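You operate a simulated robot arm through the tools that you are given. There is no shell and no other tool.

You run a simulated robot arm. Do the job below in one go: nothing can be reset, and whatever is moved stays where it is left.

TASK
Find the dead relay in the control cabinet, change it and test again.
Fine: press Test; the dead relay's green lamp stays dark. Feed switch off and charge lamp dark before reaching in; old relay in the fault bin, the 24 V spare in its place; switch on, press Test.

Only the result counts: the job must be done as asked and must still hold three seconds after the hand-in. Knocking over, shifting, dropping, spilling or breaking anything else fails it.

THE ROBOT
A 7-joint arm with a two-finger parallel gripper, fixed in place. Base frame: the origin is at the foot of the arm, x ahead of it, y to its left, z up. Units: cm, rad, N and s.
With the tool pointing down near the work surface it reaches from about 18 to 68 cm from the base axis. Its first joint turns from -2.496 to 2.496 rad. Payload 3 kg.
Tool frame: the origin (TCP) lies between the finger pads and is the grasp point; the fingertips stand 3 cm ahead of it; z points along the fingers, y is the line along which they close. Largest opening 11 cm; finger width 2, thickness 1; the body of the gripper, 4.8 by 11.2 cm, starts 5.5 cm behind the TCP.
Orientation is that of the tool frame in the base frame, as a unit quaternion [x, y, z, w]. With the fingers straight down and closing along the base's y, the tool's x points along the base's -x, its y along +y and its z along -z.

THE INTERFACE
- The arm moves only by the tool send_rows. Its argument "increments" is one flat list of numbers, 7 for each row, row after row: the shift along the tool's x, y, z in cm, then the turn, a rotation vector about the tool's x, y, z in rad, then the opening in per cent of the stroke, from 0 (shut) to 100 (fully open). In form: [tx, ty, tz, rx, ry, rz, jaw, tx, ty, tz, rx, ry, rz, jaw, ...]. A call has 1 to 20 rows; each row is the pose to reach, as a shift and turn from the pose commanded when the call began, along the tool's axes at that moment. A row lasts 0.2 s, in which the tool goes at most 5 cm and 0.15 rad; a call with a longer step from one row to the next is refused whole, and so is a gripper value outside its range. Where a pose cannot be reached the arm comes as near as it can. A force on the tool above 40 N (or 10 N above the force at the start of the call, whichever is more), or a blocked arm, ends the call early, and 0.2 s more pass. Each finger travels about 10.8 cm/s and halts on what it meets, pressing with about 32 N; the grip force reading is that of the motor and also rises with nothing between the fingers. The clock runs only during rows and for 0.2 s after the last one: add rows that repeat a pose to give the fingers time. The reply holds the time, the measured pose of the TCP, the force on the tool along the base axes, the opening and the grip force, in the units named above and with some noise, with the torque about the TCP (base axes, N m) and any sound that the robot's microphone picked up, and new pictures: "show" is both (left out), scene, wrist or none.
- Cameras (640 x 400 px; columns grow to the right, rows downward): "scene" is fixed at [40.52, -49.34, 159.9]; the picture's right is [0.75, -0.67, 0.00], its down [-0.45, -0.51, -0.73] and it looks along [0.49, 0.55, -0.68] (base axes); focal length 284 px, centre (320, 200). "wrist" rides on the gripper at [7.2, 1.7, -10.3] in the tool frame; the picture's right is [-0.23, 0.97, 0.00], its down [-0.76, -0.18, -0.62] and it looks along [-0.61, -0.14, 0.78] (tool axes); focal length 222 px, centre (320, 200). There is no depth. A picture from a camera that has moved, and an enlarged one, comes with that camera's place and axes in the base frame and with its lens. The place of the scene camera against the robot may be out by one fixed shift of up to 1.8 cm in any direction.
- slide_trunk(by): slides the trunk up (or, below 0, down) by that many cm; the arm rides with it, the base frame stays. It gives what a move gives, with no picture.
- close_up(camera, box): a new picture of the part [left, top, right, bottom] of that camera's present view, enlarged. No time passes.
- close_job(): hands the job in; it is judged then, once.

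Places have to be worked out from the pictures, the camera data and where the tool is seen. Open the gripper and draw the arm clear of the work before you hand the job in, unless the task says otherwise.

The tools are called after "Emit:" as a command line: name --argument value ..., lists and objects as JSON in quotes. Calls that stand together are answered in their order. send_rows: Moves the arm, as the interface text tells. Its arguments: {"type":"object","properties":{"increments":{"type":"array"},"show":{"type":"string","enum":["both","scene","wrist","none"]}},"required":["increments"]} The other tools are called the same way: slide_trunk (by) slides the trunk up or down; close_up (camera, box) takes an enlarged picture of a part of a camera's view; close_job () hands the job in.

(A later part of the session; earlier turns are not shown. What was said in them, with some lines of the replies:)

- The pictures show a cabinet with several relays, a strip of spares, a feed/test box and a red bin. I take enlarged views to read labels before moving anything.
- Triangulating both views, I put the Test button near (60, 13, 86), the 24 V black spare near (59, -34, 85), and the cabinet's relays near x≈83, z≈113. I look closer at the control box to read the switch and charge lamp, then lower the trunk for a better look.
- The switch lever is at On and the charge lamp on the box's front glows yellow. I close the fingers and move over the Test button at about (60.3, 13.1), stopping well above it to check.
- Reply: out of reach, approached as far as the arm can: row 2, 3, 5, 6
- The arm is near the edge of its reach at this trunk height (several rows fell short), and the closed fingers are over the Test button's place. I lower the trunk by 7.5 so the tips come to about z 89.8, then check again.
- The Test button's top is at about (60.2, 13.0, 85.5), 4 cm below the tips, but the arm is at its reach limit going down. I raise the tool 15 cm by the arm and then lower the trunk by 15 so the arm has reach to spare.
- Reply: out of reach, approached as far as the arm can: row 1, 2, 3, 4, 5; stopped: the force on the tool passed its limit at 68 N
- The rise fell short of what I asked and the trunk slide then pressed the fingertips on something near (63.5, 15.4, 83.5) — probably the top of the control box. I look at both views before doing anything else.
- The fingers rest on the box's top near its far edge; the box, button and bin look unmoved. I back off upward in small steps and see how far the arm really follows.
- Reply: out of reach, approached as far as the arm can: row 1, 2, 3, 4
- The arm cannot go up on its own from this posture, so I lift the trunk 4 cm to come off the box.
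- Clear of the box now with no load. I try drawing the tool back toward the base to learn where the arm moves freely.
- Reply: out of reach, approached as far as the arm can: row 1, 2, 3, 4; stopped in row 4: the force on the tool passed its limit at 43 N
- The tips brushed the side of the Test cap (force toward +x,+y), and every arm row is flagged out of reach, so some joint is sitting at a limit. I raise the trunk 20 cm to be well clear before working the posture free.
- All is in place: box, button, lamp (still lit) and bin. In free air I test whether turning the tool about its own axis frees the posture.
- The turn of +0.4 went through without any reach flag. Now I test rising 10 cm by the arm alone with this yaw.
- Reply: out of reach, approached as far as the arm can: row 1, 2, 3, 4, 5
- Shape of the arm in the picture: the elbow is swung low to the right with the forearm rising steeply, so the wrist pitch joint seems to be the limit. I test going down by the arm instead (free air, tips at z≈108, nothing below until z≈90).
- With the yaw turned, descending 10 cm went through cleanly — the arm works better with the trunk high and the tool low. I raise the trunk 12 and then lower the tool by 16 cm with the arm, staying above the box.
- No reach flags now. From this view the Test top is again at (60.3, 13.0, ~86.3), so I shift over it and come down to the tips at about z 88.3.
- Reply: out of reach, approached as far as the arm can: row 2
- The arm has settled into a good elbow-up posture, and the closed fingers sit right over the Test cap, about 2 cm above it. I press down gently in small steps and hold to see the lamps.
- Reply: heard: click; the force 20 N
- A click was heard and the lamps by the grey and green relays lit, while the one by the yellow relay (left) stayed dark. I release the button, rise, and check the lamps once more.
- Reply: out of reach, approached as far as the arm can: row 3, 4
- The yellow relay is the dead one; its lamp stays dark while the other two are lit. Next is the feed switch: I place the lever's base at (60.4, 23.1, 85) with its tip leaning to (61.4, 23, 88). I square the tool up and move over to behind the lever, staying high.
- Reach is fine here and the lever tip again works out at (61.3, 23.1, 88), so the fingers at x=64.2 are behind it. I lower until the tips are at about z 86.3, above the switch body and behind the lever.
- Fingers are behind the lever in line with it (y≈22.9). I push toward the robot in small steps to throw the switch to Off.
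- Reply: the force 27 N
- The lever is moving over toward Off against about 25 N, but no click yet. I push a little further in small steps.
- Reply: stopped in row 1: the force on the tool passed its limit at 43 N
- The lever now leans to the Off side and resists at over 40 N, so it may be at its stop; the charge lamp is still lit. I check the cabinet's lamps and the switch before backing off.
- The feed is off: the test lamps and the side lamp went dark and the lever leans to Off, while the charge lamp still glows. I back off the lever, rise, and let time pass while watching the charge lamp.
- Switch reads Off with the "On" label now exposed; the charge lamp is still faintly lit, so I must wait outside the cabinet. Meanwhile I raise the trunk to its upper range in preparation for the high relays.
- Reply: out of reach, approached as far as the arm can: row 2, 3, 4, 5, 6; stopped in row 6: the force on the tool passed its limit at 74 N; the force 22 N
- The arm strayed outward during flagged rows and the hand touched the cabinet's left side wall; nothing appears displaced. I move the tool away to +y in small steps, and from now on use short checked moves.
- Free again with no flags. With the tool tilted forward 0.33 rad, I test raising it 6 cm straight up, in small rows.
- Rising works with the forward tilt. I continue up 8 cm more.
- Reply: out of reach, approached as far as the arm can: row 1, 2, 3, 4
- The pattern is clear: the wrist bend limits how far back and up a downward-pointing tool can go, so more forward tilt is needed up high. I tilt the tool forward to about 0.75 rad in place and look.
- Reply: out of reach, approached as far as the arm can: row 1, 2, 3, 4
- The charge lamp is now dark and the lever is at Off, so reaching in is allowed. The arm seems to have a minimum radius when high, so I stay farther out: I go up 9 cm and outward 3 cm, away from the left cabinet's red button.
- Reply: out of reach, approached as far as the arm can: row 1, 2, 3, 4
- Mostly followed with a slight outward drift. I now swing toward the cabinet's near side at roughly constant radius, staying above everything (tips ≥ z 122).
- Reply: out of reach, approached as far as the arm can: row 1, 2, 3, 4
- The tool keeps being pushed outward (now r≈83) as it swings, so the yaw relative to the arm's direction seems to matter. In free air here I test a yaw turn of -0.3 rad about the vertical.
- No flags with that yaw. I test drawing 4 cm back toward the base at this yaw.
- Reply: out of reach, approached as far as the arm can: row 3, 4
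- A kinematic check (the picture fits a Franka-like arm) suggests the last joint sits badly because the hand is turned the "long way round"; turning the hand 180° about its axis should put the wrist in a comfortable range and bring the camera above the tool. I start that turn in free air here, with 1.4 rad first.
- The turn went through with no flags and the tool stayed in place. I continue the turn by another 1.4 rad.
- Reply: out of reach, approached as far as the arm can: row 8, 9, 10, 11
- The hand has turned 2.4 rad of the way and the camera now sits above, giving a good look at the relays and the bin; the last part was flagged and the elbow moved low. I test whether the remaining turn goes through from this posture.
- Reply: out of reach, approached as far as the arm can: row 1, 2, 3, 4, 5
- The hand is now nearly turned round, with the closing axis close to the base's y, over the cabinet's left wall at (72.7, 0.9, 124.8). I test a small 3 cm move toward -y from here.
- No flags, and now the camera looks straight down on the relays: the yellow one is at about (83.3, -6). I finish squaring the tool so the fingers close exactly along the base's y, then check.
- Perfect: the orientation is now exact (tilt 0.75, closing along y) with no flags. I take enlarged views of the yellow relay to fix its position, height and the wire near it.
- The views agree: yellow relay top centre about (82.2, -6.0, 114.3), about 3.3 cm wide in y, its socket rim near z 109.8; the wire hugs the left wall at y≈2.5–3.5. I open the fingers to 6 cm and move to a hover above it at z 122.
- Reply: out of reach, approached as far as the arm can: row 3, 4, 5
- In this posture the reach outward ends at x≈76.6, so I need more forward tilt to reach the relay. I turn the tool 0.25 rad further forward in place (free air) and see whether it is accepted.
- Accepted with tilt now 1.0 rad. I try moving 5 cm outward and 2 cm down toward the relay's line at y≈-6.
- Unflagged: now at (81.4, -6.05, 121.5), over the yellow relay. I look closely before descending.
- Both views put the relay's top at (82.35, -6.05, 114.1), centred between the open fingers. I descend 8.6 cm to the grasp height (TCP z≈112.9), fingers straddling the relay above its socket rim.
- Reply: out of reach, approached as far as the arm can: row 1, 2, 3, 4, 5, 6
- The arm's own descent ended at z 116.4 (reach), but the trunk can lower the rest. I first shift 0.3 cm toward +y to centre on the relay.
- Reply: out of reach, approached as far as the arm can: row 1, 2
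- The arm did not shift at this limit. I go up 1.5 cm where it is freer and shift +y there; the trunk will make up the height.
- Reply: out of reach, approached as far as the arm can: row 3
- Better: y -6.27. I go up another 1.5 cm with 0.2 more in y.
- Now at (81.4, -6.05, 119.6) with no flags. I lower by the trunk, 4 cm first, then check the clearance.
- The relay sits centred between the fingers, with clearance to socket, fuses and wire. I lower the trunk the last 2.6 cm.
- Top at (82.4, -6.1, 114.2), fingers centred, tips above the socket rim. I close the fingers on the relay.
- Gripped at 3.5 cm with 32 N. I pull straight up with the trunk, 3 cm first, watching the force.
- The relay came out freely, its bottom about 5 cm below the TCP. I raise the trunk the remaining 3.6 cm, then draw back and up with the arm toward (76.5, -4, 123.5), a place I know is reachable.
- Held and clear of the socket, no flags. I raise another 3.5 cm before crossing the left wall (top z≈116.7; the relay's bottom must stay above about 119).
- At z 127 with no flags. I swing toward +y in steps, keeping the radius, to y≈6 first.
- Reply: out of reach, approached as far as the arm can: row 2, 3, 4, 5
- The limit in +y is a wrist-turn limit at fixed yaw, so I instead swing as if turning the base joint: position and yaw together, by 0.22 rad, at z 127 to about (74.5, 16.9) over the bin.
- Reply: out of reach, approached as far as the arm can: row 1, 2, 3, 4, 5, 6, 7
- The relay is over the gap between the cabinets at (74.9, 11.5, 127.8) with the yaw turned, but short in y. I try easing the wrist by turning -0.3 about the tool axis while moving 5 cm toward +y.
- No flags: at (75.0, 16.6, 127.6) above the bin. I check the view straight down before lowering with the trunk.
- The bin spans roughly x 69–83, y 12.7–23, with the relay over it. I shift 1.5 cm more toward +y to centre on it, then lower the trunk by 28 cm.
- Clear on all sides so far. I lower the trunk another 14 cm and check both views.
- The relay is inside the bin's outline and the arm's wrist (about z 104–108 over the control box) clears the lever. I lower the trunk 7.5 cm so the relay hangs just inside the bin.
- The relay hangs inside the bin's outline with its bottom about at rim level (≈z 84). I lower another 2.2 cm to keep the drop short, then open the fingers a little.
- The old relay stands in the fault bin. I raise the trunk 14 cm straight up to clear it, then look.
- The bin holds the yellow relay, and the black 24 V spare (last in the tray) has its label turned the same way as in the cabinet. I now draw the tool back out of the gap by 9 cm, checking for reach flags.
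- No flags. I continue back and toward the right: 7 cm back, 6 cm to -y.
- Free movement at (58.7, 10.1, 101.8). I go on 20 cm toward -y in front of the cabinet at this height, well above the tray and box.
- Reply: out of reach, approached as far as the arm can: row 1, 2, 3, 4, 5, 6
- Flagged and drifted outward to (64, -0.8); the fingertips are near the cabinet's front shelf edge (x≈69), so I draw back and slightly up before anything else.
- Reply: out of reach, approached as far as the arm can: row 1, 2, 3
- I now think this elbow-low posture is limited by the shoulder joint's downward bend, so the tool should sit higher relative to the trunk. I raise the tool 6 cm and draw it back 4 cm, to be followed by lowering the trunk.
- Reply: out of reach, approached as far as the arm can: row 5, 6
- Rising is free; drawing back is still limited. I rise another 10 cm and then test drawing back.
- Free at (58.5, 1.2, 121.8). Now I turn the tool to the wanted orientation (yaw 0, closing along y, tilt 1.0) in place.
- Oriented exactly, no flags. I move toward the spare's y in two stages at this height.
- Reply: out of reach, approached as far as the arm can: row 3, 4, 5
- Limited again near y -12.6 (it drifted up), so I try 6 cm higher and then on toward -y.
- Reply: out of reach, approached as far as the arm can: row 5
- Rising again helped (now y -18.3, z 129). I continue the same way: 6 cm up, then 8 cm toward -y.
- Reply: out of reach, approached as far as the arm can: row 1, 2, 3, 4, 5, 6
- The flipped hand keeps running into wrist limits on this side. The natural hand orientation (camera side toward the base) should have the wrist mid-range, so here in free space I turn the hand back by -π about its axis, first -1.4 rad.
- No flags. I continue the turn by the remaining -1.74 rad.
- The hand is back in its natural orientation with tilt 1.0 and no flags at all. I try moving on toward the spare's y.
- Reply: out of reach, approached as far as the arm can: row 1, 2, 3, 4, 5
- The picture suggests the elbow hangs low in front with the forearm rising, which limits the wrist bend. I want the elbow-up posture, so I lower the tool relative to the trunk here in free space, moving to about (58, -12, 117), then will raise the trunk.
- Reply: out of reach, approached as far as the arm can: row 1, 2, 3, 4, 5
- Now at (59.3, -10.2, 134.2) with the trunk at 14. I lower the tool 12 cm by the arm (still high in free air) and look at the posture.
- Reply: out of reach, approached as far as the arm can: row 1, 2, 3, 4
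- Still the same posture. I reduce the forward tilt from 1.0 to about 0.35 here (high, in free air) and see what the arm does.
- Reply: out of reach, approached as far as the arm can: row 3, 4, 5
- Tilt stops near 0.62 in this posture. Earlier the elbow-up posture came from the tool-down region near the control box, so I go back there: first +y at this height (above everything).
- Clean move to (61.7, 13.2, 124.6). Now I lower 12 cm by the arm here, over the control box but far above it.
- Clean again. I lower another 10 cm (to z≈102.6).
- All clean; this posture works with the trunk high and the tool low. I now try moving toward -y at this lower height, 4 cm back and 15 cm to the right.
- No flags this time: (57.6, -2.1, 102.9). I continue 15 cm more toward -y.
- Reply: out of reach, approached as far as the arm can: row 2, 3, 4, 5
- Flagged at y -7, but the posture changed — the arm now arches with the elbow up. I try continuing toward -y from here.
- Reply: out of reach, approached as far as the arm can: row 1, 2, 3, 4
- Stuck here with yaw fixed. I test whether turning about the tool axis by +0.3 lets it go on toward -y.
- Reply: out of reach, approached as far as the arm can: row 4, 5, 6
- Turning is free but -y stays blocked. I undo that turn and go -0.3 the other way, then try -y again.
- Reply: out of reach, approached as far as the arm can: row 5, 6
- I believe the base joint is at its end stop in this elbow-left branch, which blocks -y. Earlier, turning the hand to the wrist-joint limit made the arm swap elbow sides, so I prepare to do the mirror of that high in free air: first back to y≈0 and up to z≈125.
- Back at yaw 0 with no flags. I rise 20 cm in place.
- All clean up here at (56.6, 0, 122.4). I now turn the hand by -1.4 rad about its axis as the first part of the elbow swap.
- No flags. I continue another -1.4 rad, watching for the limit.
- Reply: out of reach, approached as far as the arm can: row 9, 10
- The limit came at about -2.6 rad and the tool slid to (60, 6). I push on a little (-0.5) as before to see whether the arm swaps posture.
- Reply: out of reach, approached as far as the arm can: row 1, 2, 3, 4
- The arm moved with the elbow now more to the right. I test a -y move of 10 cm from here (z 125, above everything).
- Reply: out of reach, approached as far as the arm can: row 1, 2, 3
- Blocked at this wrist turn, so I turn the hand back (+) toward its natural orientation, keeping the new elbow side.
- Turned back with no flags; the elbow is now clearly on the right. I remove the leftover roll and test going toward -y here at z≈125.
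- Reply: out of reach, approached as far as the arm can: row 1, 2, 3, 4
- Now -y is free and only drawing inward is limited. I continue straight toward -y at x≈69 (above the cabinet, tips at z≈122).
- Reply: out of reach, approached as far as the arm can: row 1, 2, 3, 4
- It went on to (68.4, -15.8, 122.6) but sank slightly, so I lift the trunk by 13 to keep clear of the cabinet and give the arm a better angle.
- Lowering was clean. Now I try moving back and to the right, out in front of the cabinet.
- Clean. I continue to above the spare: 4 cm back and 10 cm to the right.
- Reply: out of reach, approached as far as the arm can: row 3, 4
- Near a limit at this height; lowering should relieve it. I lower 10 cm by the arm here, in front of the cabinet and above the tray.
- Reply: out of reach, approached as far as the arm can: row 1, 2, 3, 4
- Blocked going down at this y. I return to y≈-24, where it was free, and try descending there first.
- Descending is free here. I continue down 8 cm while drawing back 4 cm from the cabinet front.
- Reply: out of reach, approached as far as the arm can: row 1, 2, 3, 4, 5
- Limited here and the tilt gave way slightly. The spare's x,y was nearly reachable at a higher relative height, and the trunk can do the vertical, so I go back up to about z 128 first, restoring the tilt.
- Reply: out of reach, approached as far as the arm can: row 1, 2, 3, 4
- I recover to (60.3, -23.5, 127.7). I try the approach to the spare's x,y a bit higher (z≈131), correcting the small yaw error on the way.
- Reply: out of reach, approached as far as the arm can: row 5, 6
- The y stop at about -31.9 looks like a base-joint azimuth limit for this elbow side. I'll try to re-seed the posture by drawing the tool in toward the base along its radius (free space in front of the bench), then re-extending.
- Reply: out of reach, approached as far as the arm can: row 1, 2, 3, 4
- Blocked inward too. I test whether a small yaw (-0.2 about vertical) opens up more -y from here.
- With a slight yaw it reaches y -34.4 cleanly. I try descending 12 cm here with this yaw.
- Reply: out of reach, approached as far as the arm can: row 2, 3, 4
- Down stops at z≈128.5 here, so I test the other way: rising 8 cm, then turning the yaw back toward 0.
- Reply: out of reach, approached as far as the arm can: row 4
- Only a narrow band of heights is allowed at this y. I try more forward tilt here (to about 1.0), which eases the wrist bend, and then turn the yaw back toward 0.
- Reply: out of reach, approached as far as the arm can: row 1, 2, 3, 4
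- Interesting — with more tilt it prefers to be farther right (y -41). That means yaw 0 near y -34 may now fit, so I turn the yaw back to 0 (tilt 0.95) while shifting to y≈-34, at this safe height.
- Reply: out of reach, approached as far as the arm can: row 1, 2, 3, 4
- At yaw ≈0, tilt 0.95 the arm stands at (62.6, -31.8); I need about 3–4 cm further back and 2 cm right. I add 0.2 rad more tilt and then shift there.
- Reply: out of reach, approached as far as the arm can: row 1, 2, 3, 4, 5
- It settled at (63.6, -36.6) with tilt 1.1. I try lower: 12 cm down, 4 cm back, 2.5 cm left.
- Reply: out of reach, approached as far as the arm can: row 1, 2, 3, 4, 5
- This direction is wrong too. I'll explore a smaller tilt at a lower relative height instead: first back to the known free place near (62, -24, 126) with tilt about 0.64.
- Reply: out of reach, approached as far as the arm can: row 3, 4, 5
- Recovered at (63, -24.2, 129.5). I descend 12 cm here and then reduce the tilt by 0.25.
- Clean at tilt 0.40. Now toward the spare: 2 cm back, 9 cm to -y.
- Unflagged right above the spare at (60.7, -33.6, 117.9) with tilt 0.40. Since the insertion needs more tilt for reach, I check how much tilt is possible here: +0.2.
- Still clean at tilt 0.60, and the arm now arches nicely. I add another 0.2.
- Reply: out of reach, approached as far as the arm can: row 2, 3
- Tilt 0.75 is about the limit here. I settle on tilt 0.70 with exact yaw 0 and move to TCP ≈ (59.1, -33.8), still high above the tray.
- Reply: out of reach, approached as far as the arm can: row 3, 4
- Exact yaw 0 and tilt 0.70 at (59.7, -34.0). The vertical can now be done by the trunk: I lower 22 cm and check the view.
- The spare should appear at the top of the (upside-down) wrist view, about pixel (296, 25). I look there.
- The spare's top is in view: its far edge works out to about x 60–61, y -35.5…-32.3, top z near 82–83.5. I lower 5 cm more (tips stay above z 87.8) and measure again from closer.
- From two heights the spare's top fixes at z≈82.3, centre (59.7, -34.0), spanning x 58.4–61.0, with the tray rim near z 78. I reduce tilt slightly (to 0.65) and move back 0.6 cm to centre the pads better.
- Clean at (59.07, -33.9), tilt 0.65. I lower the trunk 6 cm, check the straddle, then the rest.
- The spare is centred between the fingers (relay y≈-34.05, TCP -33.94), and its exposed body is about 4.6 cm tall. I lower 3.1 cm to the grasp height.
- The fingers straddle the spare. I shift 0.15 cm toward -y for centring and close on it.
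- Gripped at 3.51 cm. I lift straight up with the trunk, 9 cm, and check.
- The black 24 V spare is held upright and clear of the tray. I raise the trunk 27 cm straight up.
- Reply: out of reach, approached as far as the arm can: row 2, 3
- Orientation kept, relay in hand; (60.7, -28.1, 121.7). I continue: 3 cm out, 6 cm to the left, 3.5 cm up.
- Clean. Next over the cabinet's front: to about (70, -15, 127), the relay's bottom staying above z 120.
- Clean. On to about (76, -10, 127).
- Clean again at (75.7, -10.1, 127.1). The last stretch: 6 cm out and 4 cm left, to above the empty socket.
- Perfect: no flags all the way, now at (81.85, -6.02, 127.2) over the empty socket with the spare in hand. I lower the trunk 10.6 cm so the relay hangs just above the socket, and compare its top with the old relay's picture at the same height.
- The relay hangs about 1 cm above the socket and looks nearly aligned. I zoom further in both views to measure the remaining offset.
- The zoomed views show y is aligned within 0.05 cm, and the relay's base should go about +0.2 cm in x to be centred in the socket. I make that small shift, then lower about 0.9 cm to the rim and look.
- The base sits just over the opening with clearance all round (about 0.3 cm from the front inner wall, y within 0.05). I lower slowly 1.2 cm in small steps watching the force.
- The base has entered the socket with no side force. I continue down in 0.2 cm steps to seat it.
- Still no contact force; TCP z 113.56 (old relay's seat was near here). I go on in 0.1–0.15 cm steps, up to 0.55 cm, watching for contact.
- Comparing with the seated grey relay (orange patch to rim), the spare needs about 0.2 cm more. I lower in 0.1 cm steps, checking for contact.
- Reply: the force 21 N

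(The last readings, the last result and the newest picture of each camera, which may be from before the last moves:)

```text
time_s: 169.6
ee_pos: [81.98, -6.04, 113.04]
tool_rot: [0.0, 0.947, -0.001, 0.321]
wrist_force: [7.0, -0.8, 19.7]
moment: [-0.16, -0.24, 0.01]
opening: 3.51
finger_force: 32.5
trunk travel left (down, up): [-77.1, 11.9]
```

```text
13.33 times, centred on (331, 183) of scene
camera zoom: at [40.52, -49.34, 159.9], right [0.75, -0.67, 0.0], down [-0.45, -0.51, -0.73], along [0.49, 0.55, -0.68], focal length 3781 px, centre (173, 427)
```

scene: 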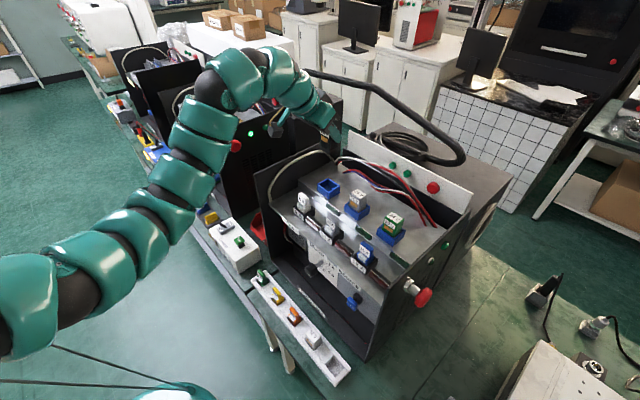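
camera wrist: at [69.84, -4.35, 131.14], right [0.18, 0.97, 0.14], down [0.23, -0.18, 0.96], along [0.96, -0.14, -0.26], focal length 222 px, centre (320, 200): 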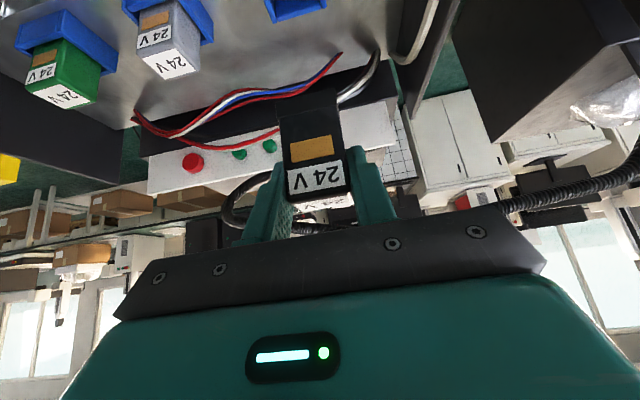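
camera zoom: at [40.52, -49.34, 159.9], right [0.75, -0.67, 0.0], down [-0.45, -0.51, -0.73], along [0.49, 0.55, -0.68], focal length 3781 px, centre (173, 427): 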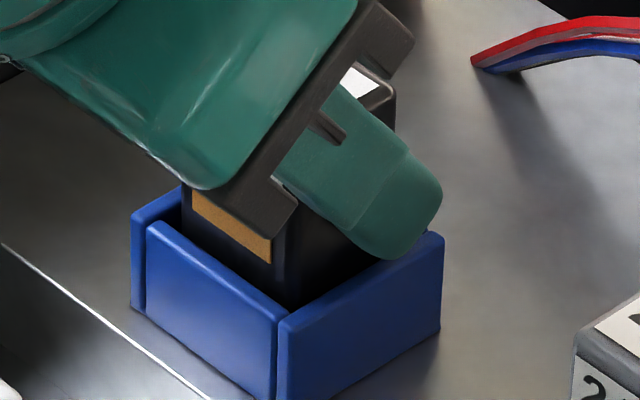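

Contact: about 20 N upward at TCP z 113.04, so the relay has bottomed. I ease off slightly and open the fingers.

Emit:
send_rows --increments '[-0.06, 0, -0.08, 0, 0, 0, 15, -0.06, 0, -0.08, 0, 0, 0, 30, -0.06, 0, -0.08, 0, 0, 0, 45, -0.06, 0, -0.08, 0, 0, 0, 45, -0.06, 0, -0.08, 0, 0, 0, 45]' --show "wrist"

Emit:
close_up --camera "scene" --box '[310, 160, 380, 220]'

```text
time_s: 170.8
ee_pos: [81.82, -6.12, 112.85]
tool_rot: [0.0, 0.948, 0.0, 0.317]
wrist_force: [-4.9, 0.6, 4.3]
moment: [0.11, 0.1, 0.1]
opening: 4.97
finger_force: 0.1
trunk travel left (down, up): [-77.1, 11.9]
camera wrist: at [69.96, -4.42, 116.88], right [0.18, 0.97, 0.14], down [0.23, -0.18, 0.96], along [0.96, -0.14, -0.26], focal length 222 px, centre (320, 200)
```

wrist: 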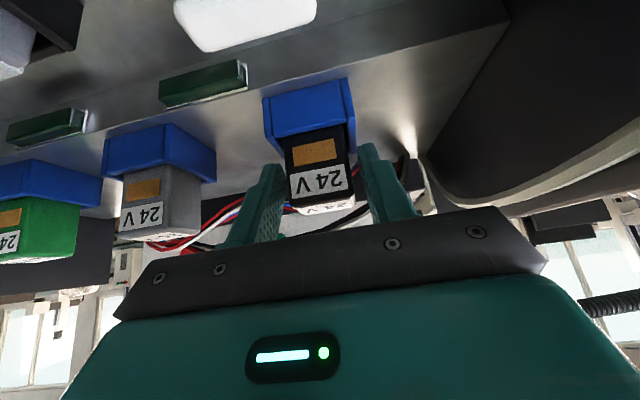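

```text
6.67 times, centred on (345, 190) of scene
camera zoom: at [40.52, -49.34, 159.9], right [0.75, -0.67, 0.0], down [-0.45, -0.51, -0.73], along [0.49, 0.55, -0.68], focal length 1890 px, centre (153, 267)
```

zoom: 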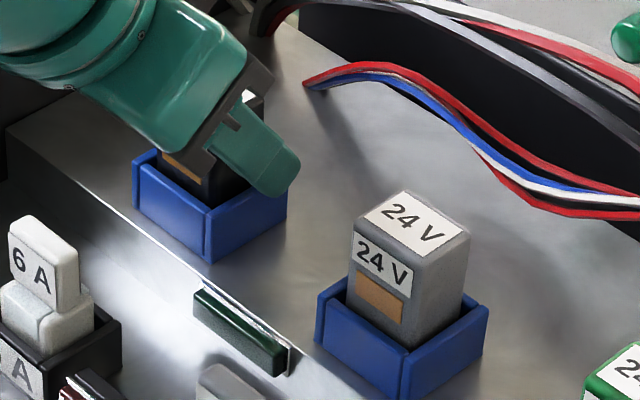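

Released; the light residual force is the fingertips at the socket rim. I lift straight up 5 cm with the trunk and look at the relay.

Emit:
slide_trunk --by 6

Emit:
close_up --camera "scene" --box '[310, 160, 380, 220]'

Emit:
close_up --camera "wrist" --box '[80, 0, 440, 220]'

```text
time_s: 171.8
ee_pos: [81.92, -5.97, 118.86]
tool_rot: [0.0, 0.948, 0.0, 0.318]
wrist_force: [0.0, -0.1, 0.0]
moment: [0.0, 0.01, 0.0]
opening: 4.96
finger_force: 0.0
trunk travel left (down, up): [-83.1, 5.9]
```

```text
6.67 times, centred on (345, 190) of scene
camera zoom: at [40.52, -49.34, 159.9], right [0.75, -0.67, 0.0], down [-0.45, -0.51, -0.73], along [0.49, 0.55, -0.68], focal length 1890 px, centre (153, 267)
```

zoom: 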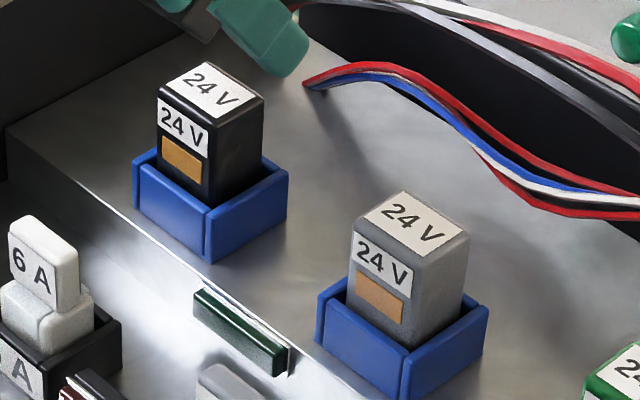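

```text
1.78 times, centred on (260, 110) of wrist
camera zoom: at [70.06, -4.37, 122.89], right [0.18, 0.97, 0.14], down [0.23, -0.18, 0.96], along [0.96, -0.14, -0.26], focal length 395 px, centre (427, 360)
```

zoom: 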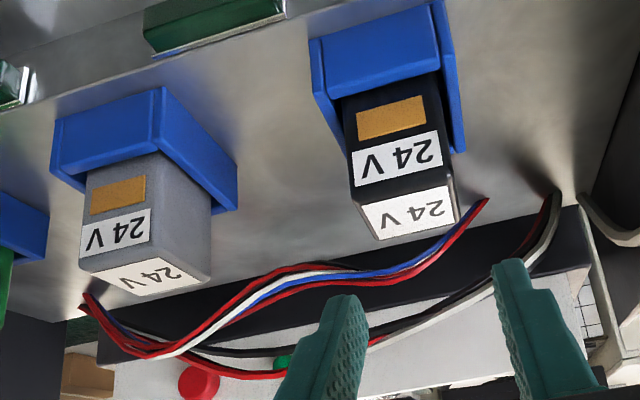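

The spare stands fully in the socket, label forward, level with the grey one. I rise, close the fingers, and start back toward the control box.

Emit:
send_rows --increments '[-1.2, 0, -1.6, 0, 0, 0, 45, -2.4, 0, -3.2, 0, 0, 0, 45, -3.62, 0, -4.79, 0, 0, 0, 30, -2.4, 1, -6.0, 0, 0, 0, 0, -0.8, 2.5, -7.2, 0, 0, 0, 0, 0.8, 4, -8.4, 0, 0, 0, 0, 0.8, 4, -8.4, 0, 0, 0, 0]' --show "scene"

```text
time_s: 173.4
ee_pos: [76.31, -2.09, 124.99]
tool_rot: [0.0, 0.948, 0.0, 0.319]
wrist_force: [0.1, -0.3, 0.3]
moment: [-0.02, 0.04, -0.01]
opening: 0.01
finger_force: 32.1
trunk travel left (down, up): [-83.1, 5.9]
```

scene: 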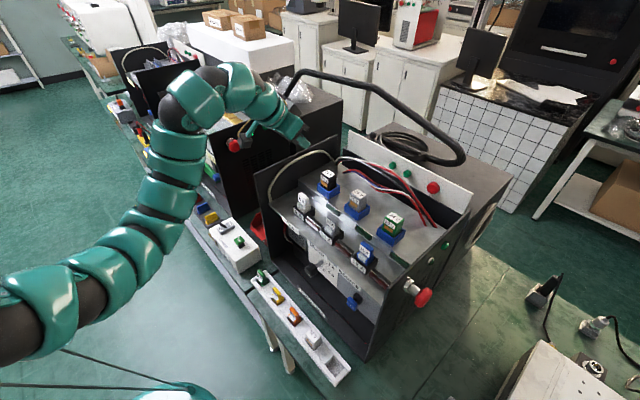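

Clean. I continue: 6 cm back and 8 cm left, at z≈125 over the wall.

Emit:
send_rows --increments '[1.6, 2.7, -1.2, 0, 0, 0, 0, 3.2, 5.4, -2.4, 0, 0, 0, 0, 4.79, 8, -3.62, 0, 0, 0, 0, 4.79, 8, -3.62, 0, 0, 0, 0]' --show "none"

```text
time_s: 174.4
ee_pos: [70.2, 5.77, 125.18]
tool_rot: [0.001, 0.948, 0.0, 0.318]
wrist_force: [-0.4, -0.2, 1.4]
moment: [0.0, 0.02, 0.01]
opening: 0.01
finger_force: 32.0
trunk travel left (down, up): [-83.1, 5.9]
```

Clean. On to about (60, 14, 125).

Emit:
send_rows --increments '[2, 2, -1.5, 0, 0, 0, 0, 4, 4, -3, 0, 0, 0, 0, 6, 6, -4.5, 0, 0, 0, 0, 7.98, 8, -6.03, 0, 0, 0, 0, 7.98, 8, -6.03, 0, 0, 0, 0]' --show "none"

```text
time_s: 175.6
ee_pos: [60.39, 14.04, 124.95]
tool_rot: [0.0, 0.948, 0.0, 0.318]
wrist_force: [0.1, -0.1, 0.4]
moment: [-0.03, -0.01, 0.04]
opening: 0.02
finger_force: 32.2
trunk travel left (down, up): [-83.1, 5.9]
```

Clean. Now toward the lever's near side: 6 cm back, 9 cm left, 3 cm down.

Emit:
send_rows --increments '[1.65, 2.25, -0.3, 0, 0, 0, 0, 3.3, 4.5, -0.6, 0, 0, 0, 0, 4.95, 6.75, -0.9, 0, 0, 0, 0, 6.6, 9, -1.22, 0, 0, 0, 0, 6.6, 9, -1.22, 0, 0, 0, 0]' --show "both"

```text
time_s: 176.8
ee_pos: [54.29, 22.96, 122.13]
tool_rot: [0.0, 0.948, 0.001, 0.318]
wrist_force: [-0.4, -0.3, 0.0]
moment: [0.0, 0.01, -0.02]
opening: 0.0
finger_force: 31.7
trunk travel left (down, up): [-83.1, 5.9]
camera wrist: at [42.3, 24.62, 126.07], right [0.18, 0.97, 0.14], down [0.23, -0.18, 0.96], along [0.96, -0.14, -0.26], focal length 222 px, centre (320, 200)
```

scene: 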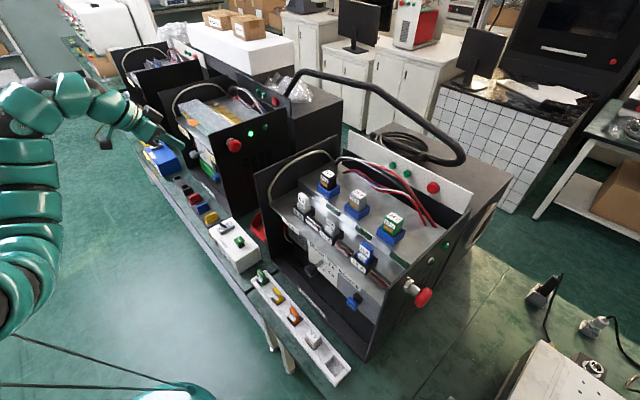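
wrist: 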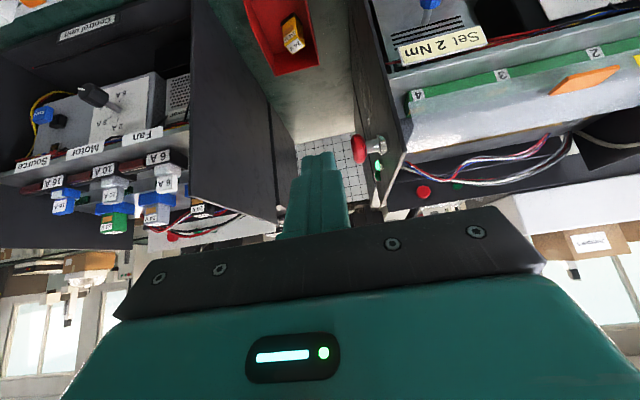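

Clean at (54.3, 23.0). I lower by the trunk 26 cm (tips to about z 93), then check the lever in view.

Emit:
slide_trunk --by -26

Emit:
close_up --camera "wrist" --box '[180, 0, 460, 200]'

Emit:
close_up --camera "scene" --box '[170, 170, 290, 280]'

```text
time_s: 179.5
ee_pos: [54.15, 22.93, 96.17]
tool_rot: [0.0, 0.948, 0.0, 0.318]
wrist_force: [0.9, 0.7, 0.0]
moment: [0.01, -0.01, -0.01]
opening: 0.02
finger_force: 32.2
trunk travel left (down, up): [-57.1, 31.9]
```

```text
2.00 times, centred on (320, 100) of wrist
camera zoom: at [42.27, 24.64, 100.07], right [0.18, 0.97, 0.14], down [0.23, -0.18, 0.96], along [0.96, -0.14, -0.26], focal length 444 px, centre (320, 400)
```

zoom: 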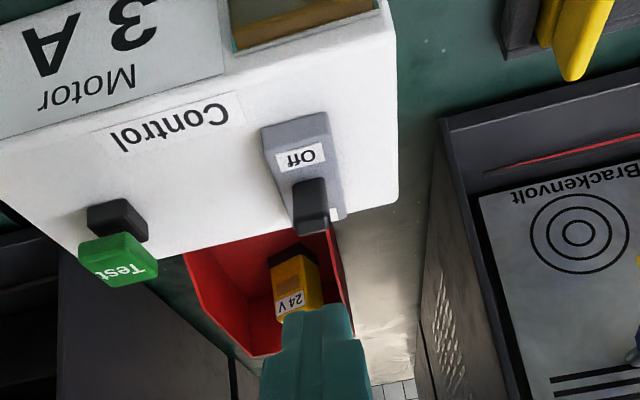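

```text
3.64 times, centred on (230, 225) of scene
camera zoom: at [40.52, -49.34, 159.9], right [0.75, -0.67, 0.0], down [-0.45, -0.51, -0.73], along [0.49, 0.55, -0.68], focal length 1031 px, centre (647, 109)
```

zoom: 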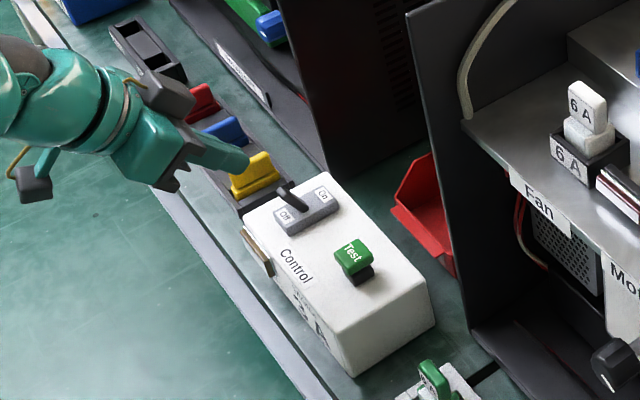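

Lever leans to Off with its tip near (58.9, 22.9, 88), in line with the closed fingers (y 22.9). I lower 7.3 cm so the finger front meets it at z≈87, staying above the box.

Emit:
slide_trunk --by -7.3

Emit:
close_up --camera "wrist" --box '[180, 0, 460, 200]'

Emit:
close_up --camera "scene" --box '[190, 190, 270, 260]'

```text
time_s: 180.6
ee_pos: [54.22, 22.92, 88.86]
tool_rot: [0.001, 0.948, -0.001, 0.318]
wrist_force: [0.2, 0.3, 0.0]
moment: [-0.02, 0.03, -0.02]
opening: 0.01
finger_force: 31.8
trunk travel left (down, up): [-49.8, 39.2]
```

```text
2.00 times, centred on (320, 100) of wrist
camera zoom: at [42.27, 24.64, 92.78], right [0.18, 0.97, 0.14], down [0.23, -0.18, 0.96], along [0.96, -0.14, -0.26], focal length 444 px, centre (320, 400)
```

zoom: 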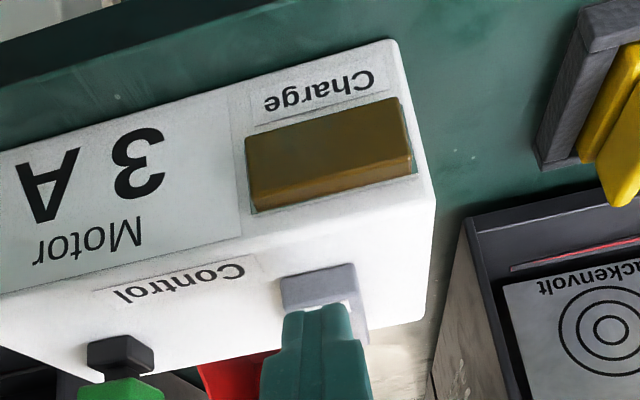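

```text
5.71 times, centred on (230, 225) of scene
camera zoom: at [40.52, -49.34, 159.9], right [0.75, -0.67, 0.0], down [-0.45, -0.51, -0.73], along [0.49, 0.55, -0.68], focal length 1620 px, centre (834, 57)
```

zoom: 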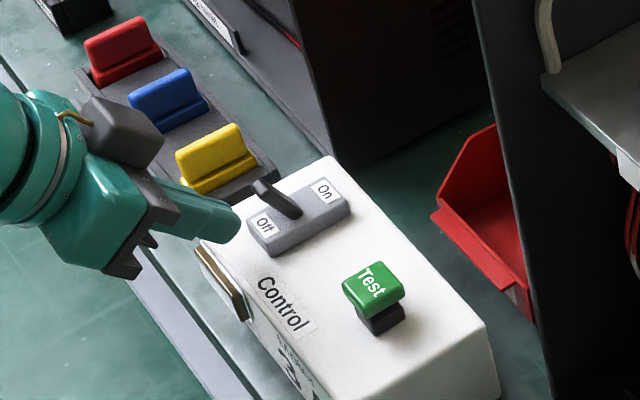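

The "Charge" lamp is confirmed dark and the fingers are lined up behind the lever. I push toward +x in small steps to throw it to On.

Emit:
send_rows --increments '[-0.6, 0, 0.45, 0, 0, 0, 0, -1.2, 0, 0.9, 0, 0, 0, 0, -1.6, 0, 1.2, 0, 0, 0, 0, -2.0, 0, 1.5, 0, 0, 0, 0, -2.4, 0, 1.8, 0, 0, 0, 0, -2.8, 0, 2.1, 0, 0, 0, 0, -3.2, 0, 2.4, 0, 0, 0, 0, -3.5, 0, 2.65, 0, 0, 0, 0]' --show "none"

Emit:
close_up --camera "scene" --box '[190, 190, 270, 260]'

Emit:
close_up --camera "scene" --box '[240, 130, 480, 280]'

```text
time_s: 182.4
ee_pos: [58.28, 23.08, 88.87]
tool_rot: [-0.001, 0.948, 0.0, 0.318]
wrist_force: [-31.8, -5.7, 2.8]
moment: [-0.04, 0.53, -0.18]
opening: 0.01
finger_force: 32.2
trunk travel left (down, up): [-49.8, 39.2]
```

```text
5.71 times, centred on (230, 225) of scene
camera zoom: at [40.52, -49.34, 159.9], right [0.75, -0.67, 0.0], down [-0.45, -0.51, -0.73], along [0.49, 0.55, -0.68], focal length 1620 px, centre (834, 57)
```

zoom: 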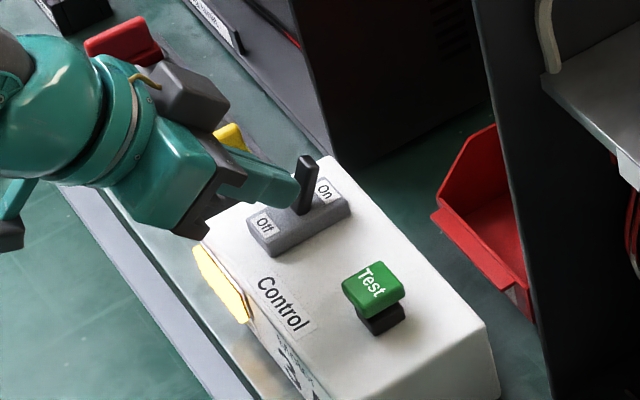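

```text
2.67 times, centred on (360, 205) of scene
camera zoom: at [40.52, -49.34, 159.9], right [0.75, -0.67, 0.0], down [-0.45, -0.51, -0.73], along [0.49, 0.55, -0.68], focal length 756 px, centre (213, 187)
```

zoom: 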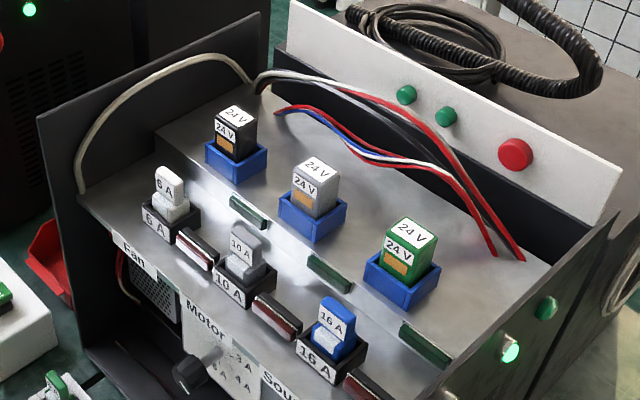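

The lever is at On and the charge and side lamps are lit. I back off from the lever, then rise.

Emit:
send_rows --increments '[0.8, 0, -0.6, 0, 0, 0, 0, 1.6, 0, -1.2, 0, 0, 0, 0, 2.4, 0, -1.8, 0, 0, 0, 0, 1.2, 0, -3.4, 0, 0, 0, 0, 0, 0, -5, 0, 0, 0, 0, -0.9, 0, -6.2, 0, 0, 0, 0]' --show "scene"

```text
time_s: 183.8
ee_pos: [55.68, 22.97, 94.32]
tool_rot: [0.0, 0.948, 0.001, 0.319]
wrist_force: [-0.2, -0.3, -0.1]
moment: [0.0, 0.01, -0.02]
opening: 0.0
finger_force: 31.8
trunk travel left (down, up): [-49.8, 39.2]
```

scene: 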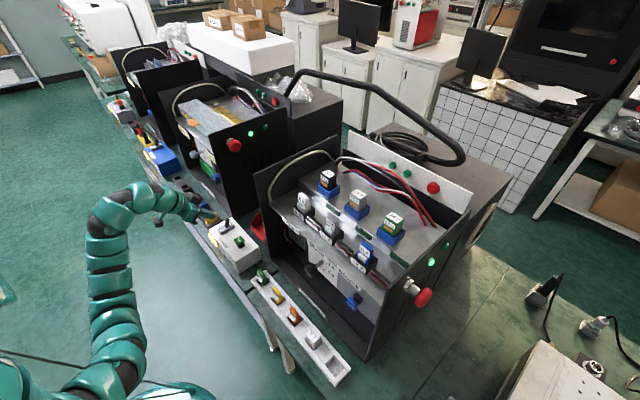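

Clear of the lever, which stays at On. I move across to the Test button: 10 cm toward -y and 3.5 cm out, staying above z 91.

Emit:
send_rows --increments '[0, -3.3, 0, 0, 0, 0, 0, -0.6, -6.6, 0.4, 0, 0, 0, 0, -1.7, -9.9, 1.25, 0, 0, 0, 0, -2.79, -9.9, 2.11, 0, 0, 0, 0, -2.79, -9.9, 2.11, 0, 0, 0, 0]' --show "none"

Emit:
close_up --camera "wrist" --box '[180, 0, 460, 200]'

Emit:
close_up --camera "scene" --box '[190, 190, 270, 260]'

```text
time_s: 185.0
ee_pos: [59.12, 13.0, 94.26]
tool_rot: [0.0, 0.948, 0.0, 0.318]
wrist_force: [-0.5, -0.4, 0.5]
moment: [-0.02, 0.01, -0.04]
opening: 0.0
finger_force: 32.5
trunk travel left (down, up): [-49.8, 39.2]
```

```text
2.00 times, centred on (320, 100) of wrist
camera zoom: at [47.11, 14.7, 98.23], right [0.18, 0.97, 0.14], down [0.23, -0.18, 0.96], along [0.96, -0.14, -0.26], focal length 444 px, centre (320, 400)
```

zoom: 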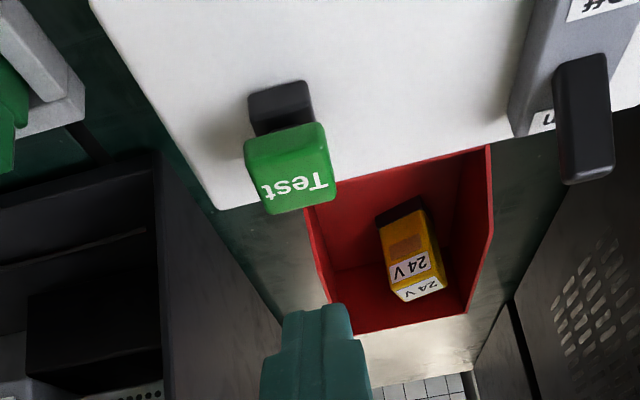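

```text
5.71 times, centred on (230, 225) of scene
camera zoom: at [40.52, -49.34, 159.9], right [0.75, -0.67, 0.0], down [-0.45, -0.51, -0.73], along [0.49, 0.55, -0.68], focal length 1620 px, centre (834, 57)
```

zoom: 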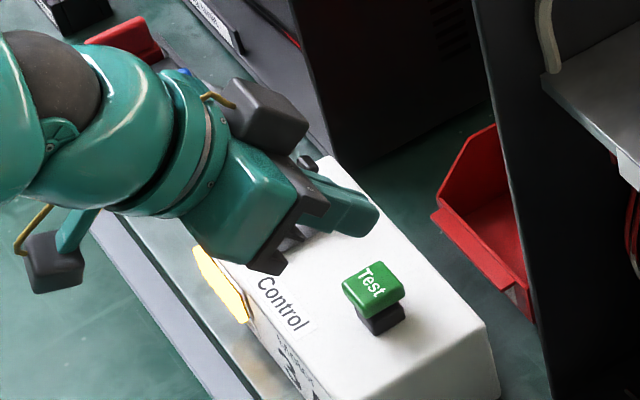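

The fingertip corner is over the Test cap (60.1, 13.0). I press down in small steps and hold to read the lamps.

Emit:
send_rows --increments '[1.2, 0, 1.6, 0, 0, 0, 0, 2.1, 0, 2.8, 0, 0, 0, 0, 2.7, 0, 3.6, 0, 0, 0, 0, 3.0, 0, 4.0, 0, 0, 0, 0, 3.2, 0, 4.25, 0, 0, 0, 0, 3.35, 0, 4.45, 0, 0, 0, 0]' --show "none"

Emit:
close_up --camera "scene" --box '[240, 130, 480, 280]'

Emit:
close_up --camera "scene" --box '[190, 190, 270, 260]'

```text
time_s: 186.4
ee_pos: [59.0, 13.01, 88.96]
tool_rot: [0.0, 0.947, 0.001, 0.32]
wrist_force: [2.0, 3.9, 15.2]
moment: [0.1, -0.2, 0.02]
opening: 0.0
finger_force: 32.1
trunk travel left (down, up): [-49.8, 39.2]
heard: click
```

```text
2.67 times, centred on (360, 205) of scene
camera zoom: at [40.52, -49.34, 159.9], right [0.75, -0.67, 0.0], down [-0.45, -0.51, -0.73], along [0.49, 0.55, -0.68], focal length 756 px, centre (213, 187)
```

zoom: 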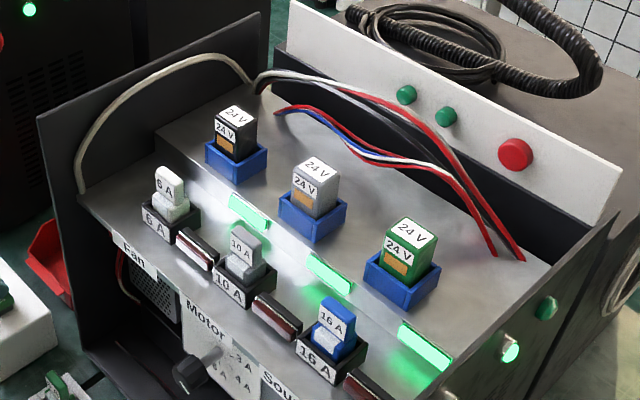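

```text
5.71 times, centred on (230, 225) of scene
camera zoom: at [40.52, -49.34, 159.9], right [0.75, -0.67, 0.0], down [-0.45, -0.51, -0.73], along [0.49, 0.55, -0.68], focal length 1620 px, centre (834, 57)
```

zoom: 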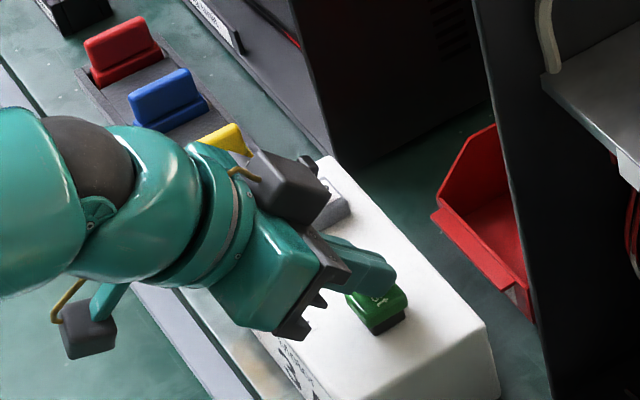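

A click, and all three green lamps are lit: the new relay works. I release the button, rise straight up, and draw the arm back from the work.

Emit:
send_rows --increments '[-1.2, 0, -1.6, 0, 0, 0, 0, -3.0, 0, -4.0, 0, 0, 0, 0, -4.8, 0, -6.4, 0, 0, 0, 0, -6.6, 0, -8.8, 0, 0, 0, 0, -8.4, 0, -11.2, 0, 0, 0, 0, -8.4, 0, -11.2, 0, 0, 0, 30, -8.4, 0, -11.2, 0, 0, 0, 60]' --show "both"

Emit:
close_up --camera "scene" --box '[190, 130, 480, 310]'

```text
time_s: 188.0
ee_pos: [58.94, 13.08, 101.73]
tool_rot: [0.0, 0.948, 0.001, 0.32]
wrist_force: [0.2, -0.5, -0.8]
moment: [0.0, -0.01, 0.01]
opening: 6.57
finger_force: 0.1
out of reach, approached as far as the arm can: row 5, 6, 7
trunk travel left (down, up): [-49.8, 39.2]
camera wrist: at [47.0, 14.71, 105.59], right [0.18, 0.97, 0.14], down [0.23, -0.18, 0.96], along [0.96, -0.14, -0.25], focal length 222 px, centre (320, 200)
```

scene: 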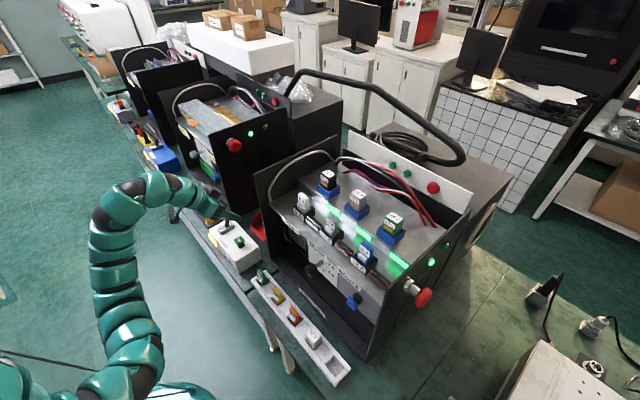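
wrist: 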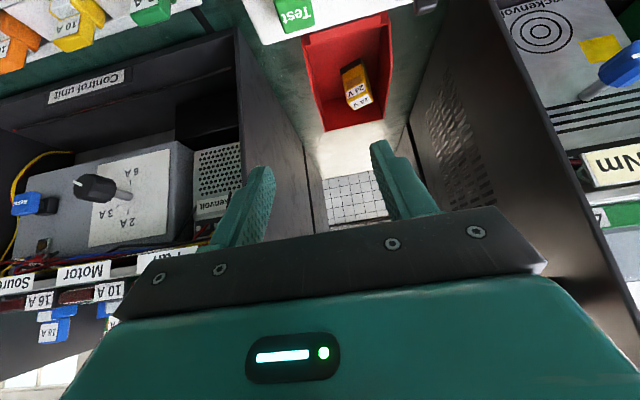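

```text
2.21 times, centred on (335, 220) of scene
camera zoom: at [40.52, -49.34, 159.9], right [0.75, -0.67, 0.0], down [-0.45, -0.51, -0.73], along [0.49, 0.55, -0.68], focal length 626 px, centre (287, 156)
```

zoom: 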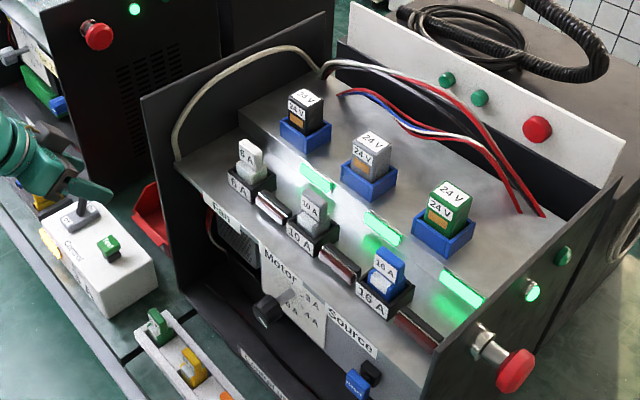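

All three lamps stay lit, the switch is on, the old relay lies in the fault bin, and the gripper is open. I raise the trunk 22 cm to be well clear and take a last look.

Emit:
slide_trunk --by 22

Emit:
send_rows --increments '[0, 0, 0, 0, 0, 0, 60, 0, 0, 0, 0, 0, 0, 60]' --show "scene"

Emit:
close_up --camera "scene" --box '[190, 150, 480, 330]'

```text
time_s: 190.3
ee_pos: [58.97, 13.08, 123.61]
tool_rot: [0.0, 0.947, 0.0, 0.32]
wrist_force: [0.1, -0.7, -0.9]
moment: [0.01, 0.01, 0.02]
opening: 6.61
finger_force: 0.1
trunk travel left (down, up): [-71.8, 17.2]
```

```text
time_s: 190.9
ee_pos: [58.89, 13.01, 123.65]
tool_rot: [0.001, 0.947, -0.001, 0.32]
wrist_force: [-0.4, -0.2, -0.7]
moment: [-0.02, -0.01, 0.02]
opening: 6.61
finger_force: 0.1
trunk travel left (down, up): [-71.8, 17.2]
```

scene: 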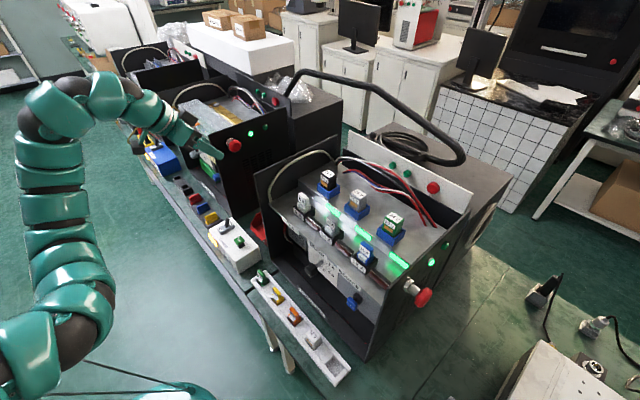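

```text
2.21 times, centred on (335, 240) of scene
camera zoom: at [40.52, -49.34, 159.9], right [0.75, -0.67, 0.0], down [-0.45, -0.51, -0.73], along [0.49, 0.55, -0.68], focal length 626 px, centre (287, 112)
```

zoom: 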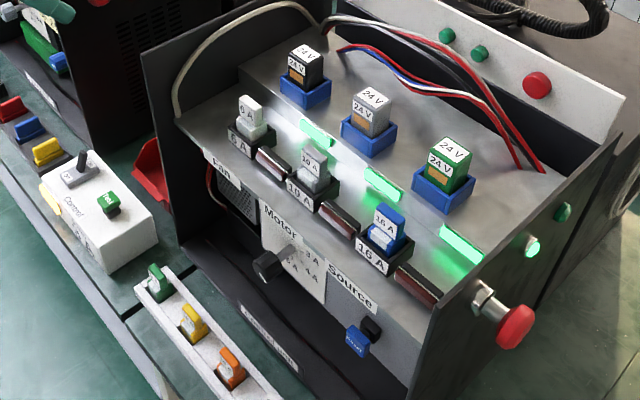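

The arm is clear with the gripper open. The switch is on, all three relay lamps are green, the 24 V spare is seated, the old relay is in the fault bin, and nothing else appears to have moved. I hand the job in.

Emit:
close_job

```text
The job is handed in.
```

The dead relay has been changed and the cabinet tests good. The job is handed in, but no verdict came back with the hand-in.

- **Fault found:** on the first Test press the lamps by the grey and green relays lit. The lamp by the yellow relay, at the left, stayed dark.
- **Isolation:** I switched the feed off and waited until the charge lamp went dark before reaching into the cabinet.
- **Change:** the yellow relay is in the red fault bin. The black 24 V spare is seated in its socket with the label facing forward, like the others.
- **Retest:** with the feed back on, pressing Test lit all three green lamps, and they were still lit just before hand-in.

While I was finding the arm's reach limits, the gripper made three hard contacts:

| What it touched | Peak force |
|---|---|
| Top of the control box | about 68 N |
| Side of the Test button | about 43 N |
| Outside of the cabinet's left wall | about 74 N |

I saw nothing shifted or damaged in the pictures afterwards, and the Test button and switch worked normally. At hand-in the gripper was open and the arm was clear of the work.
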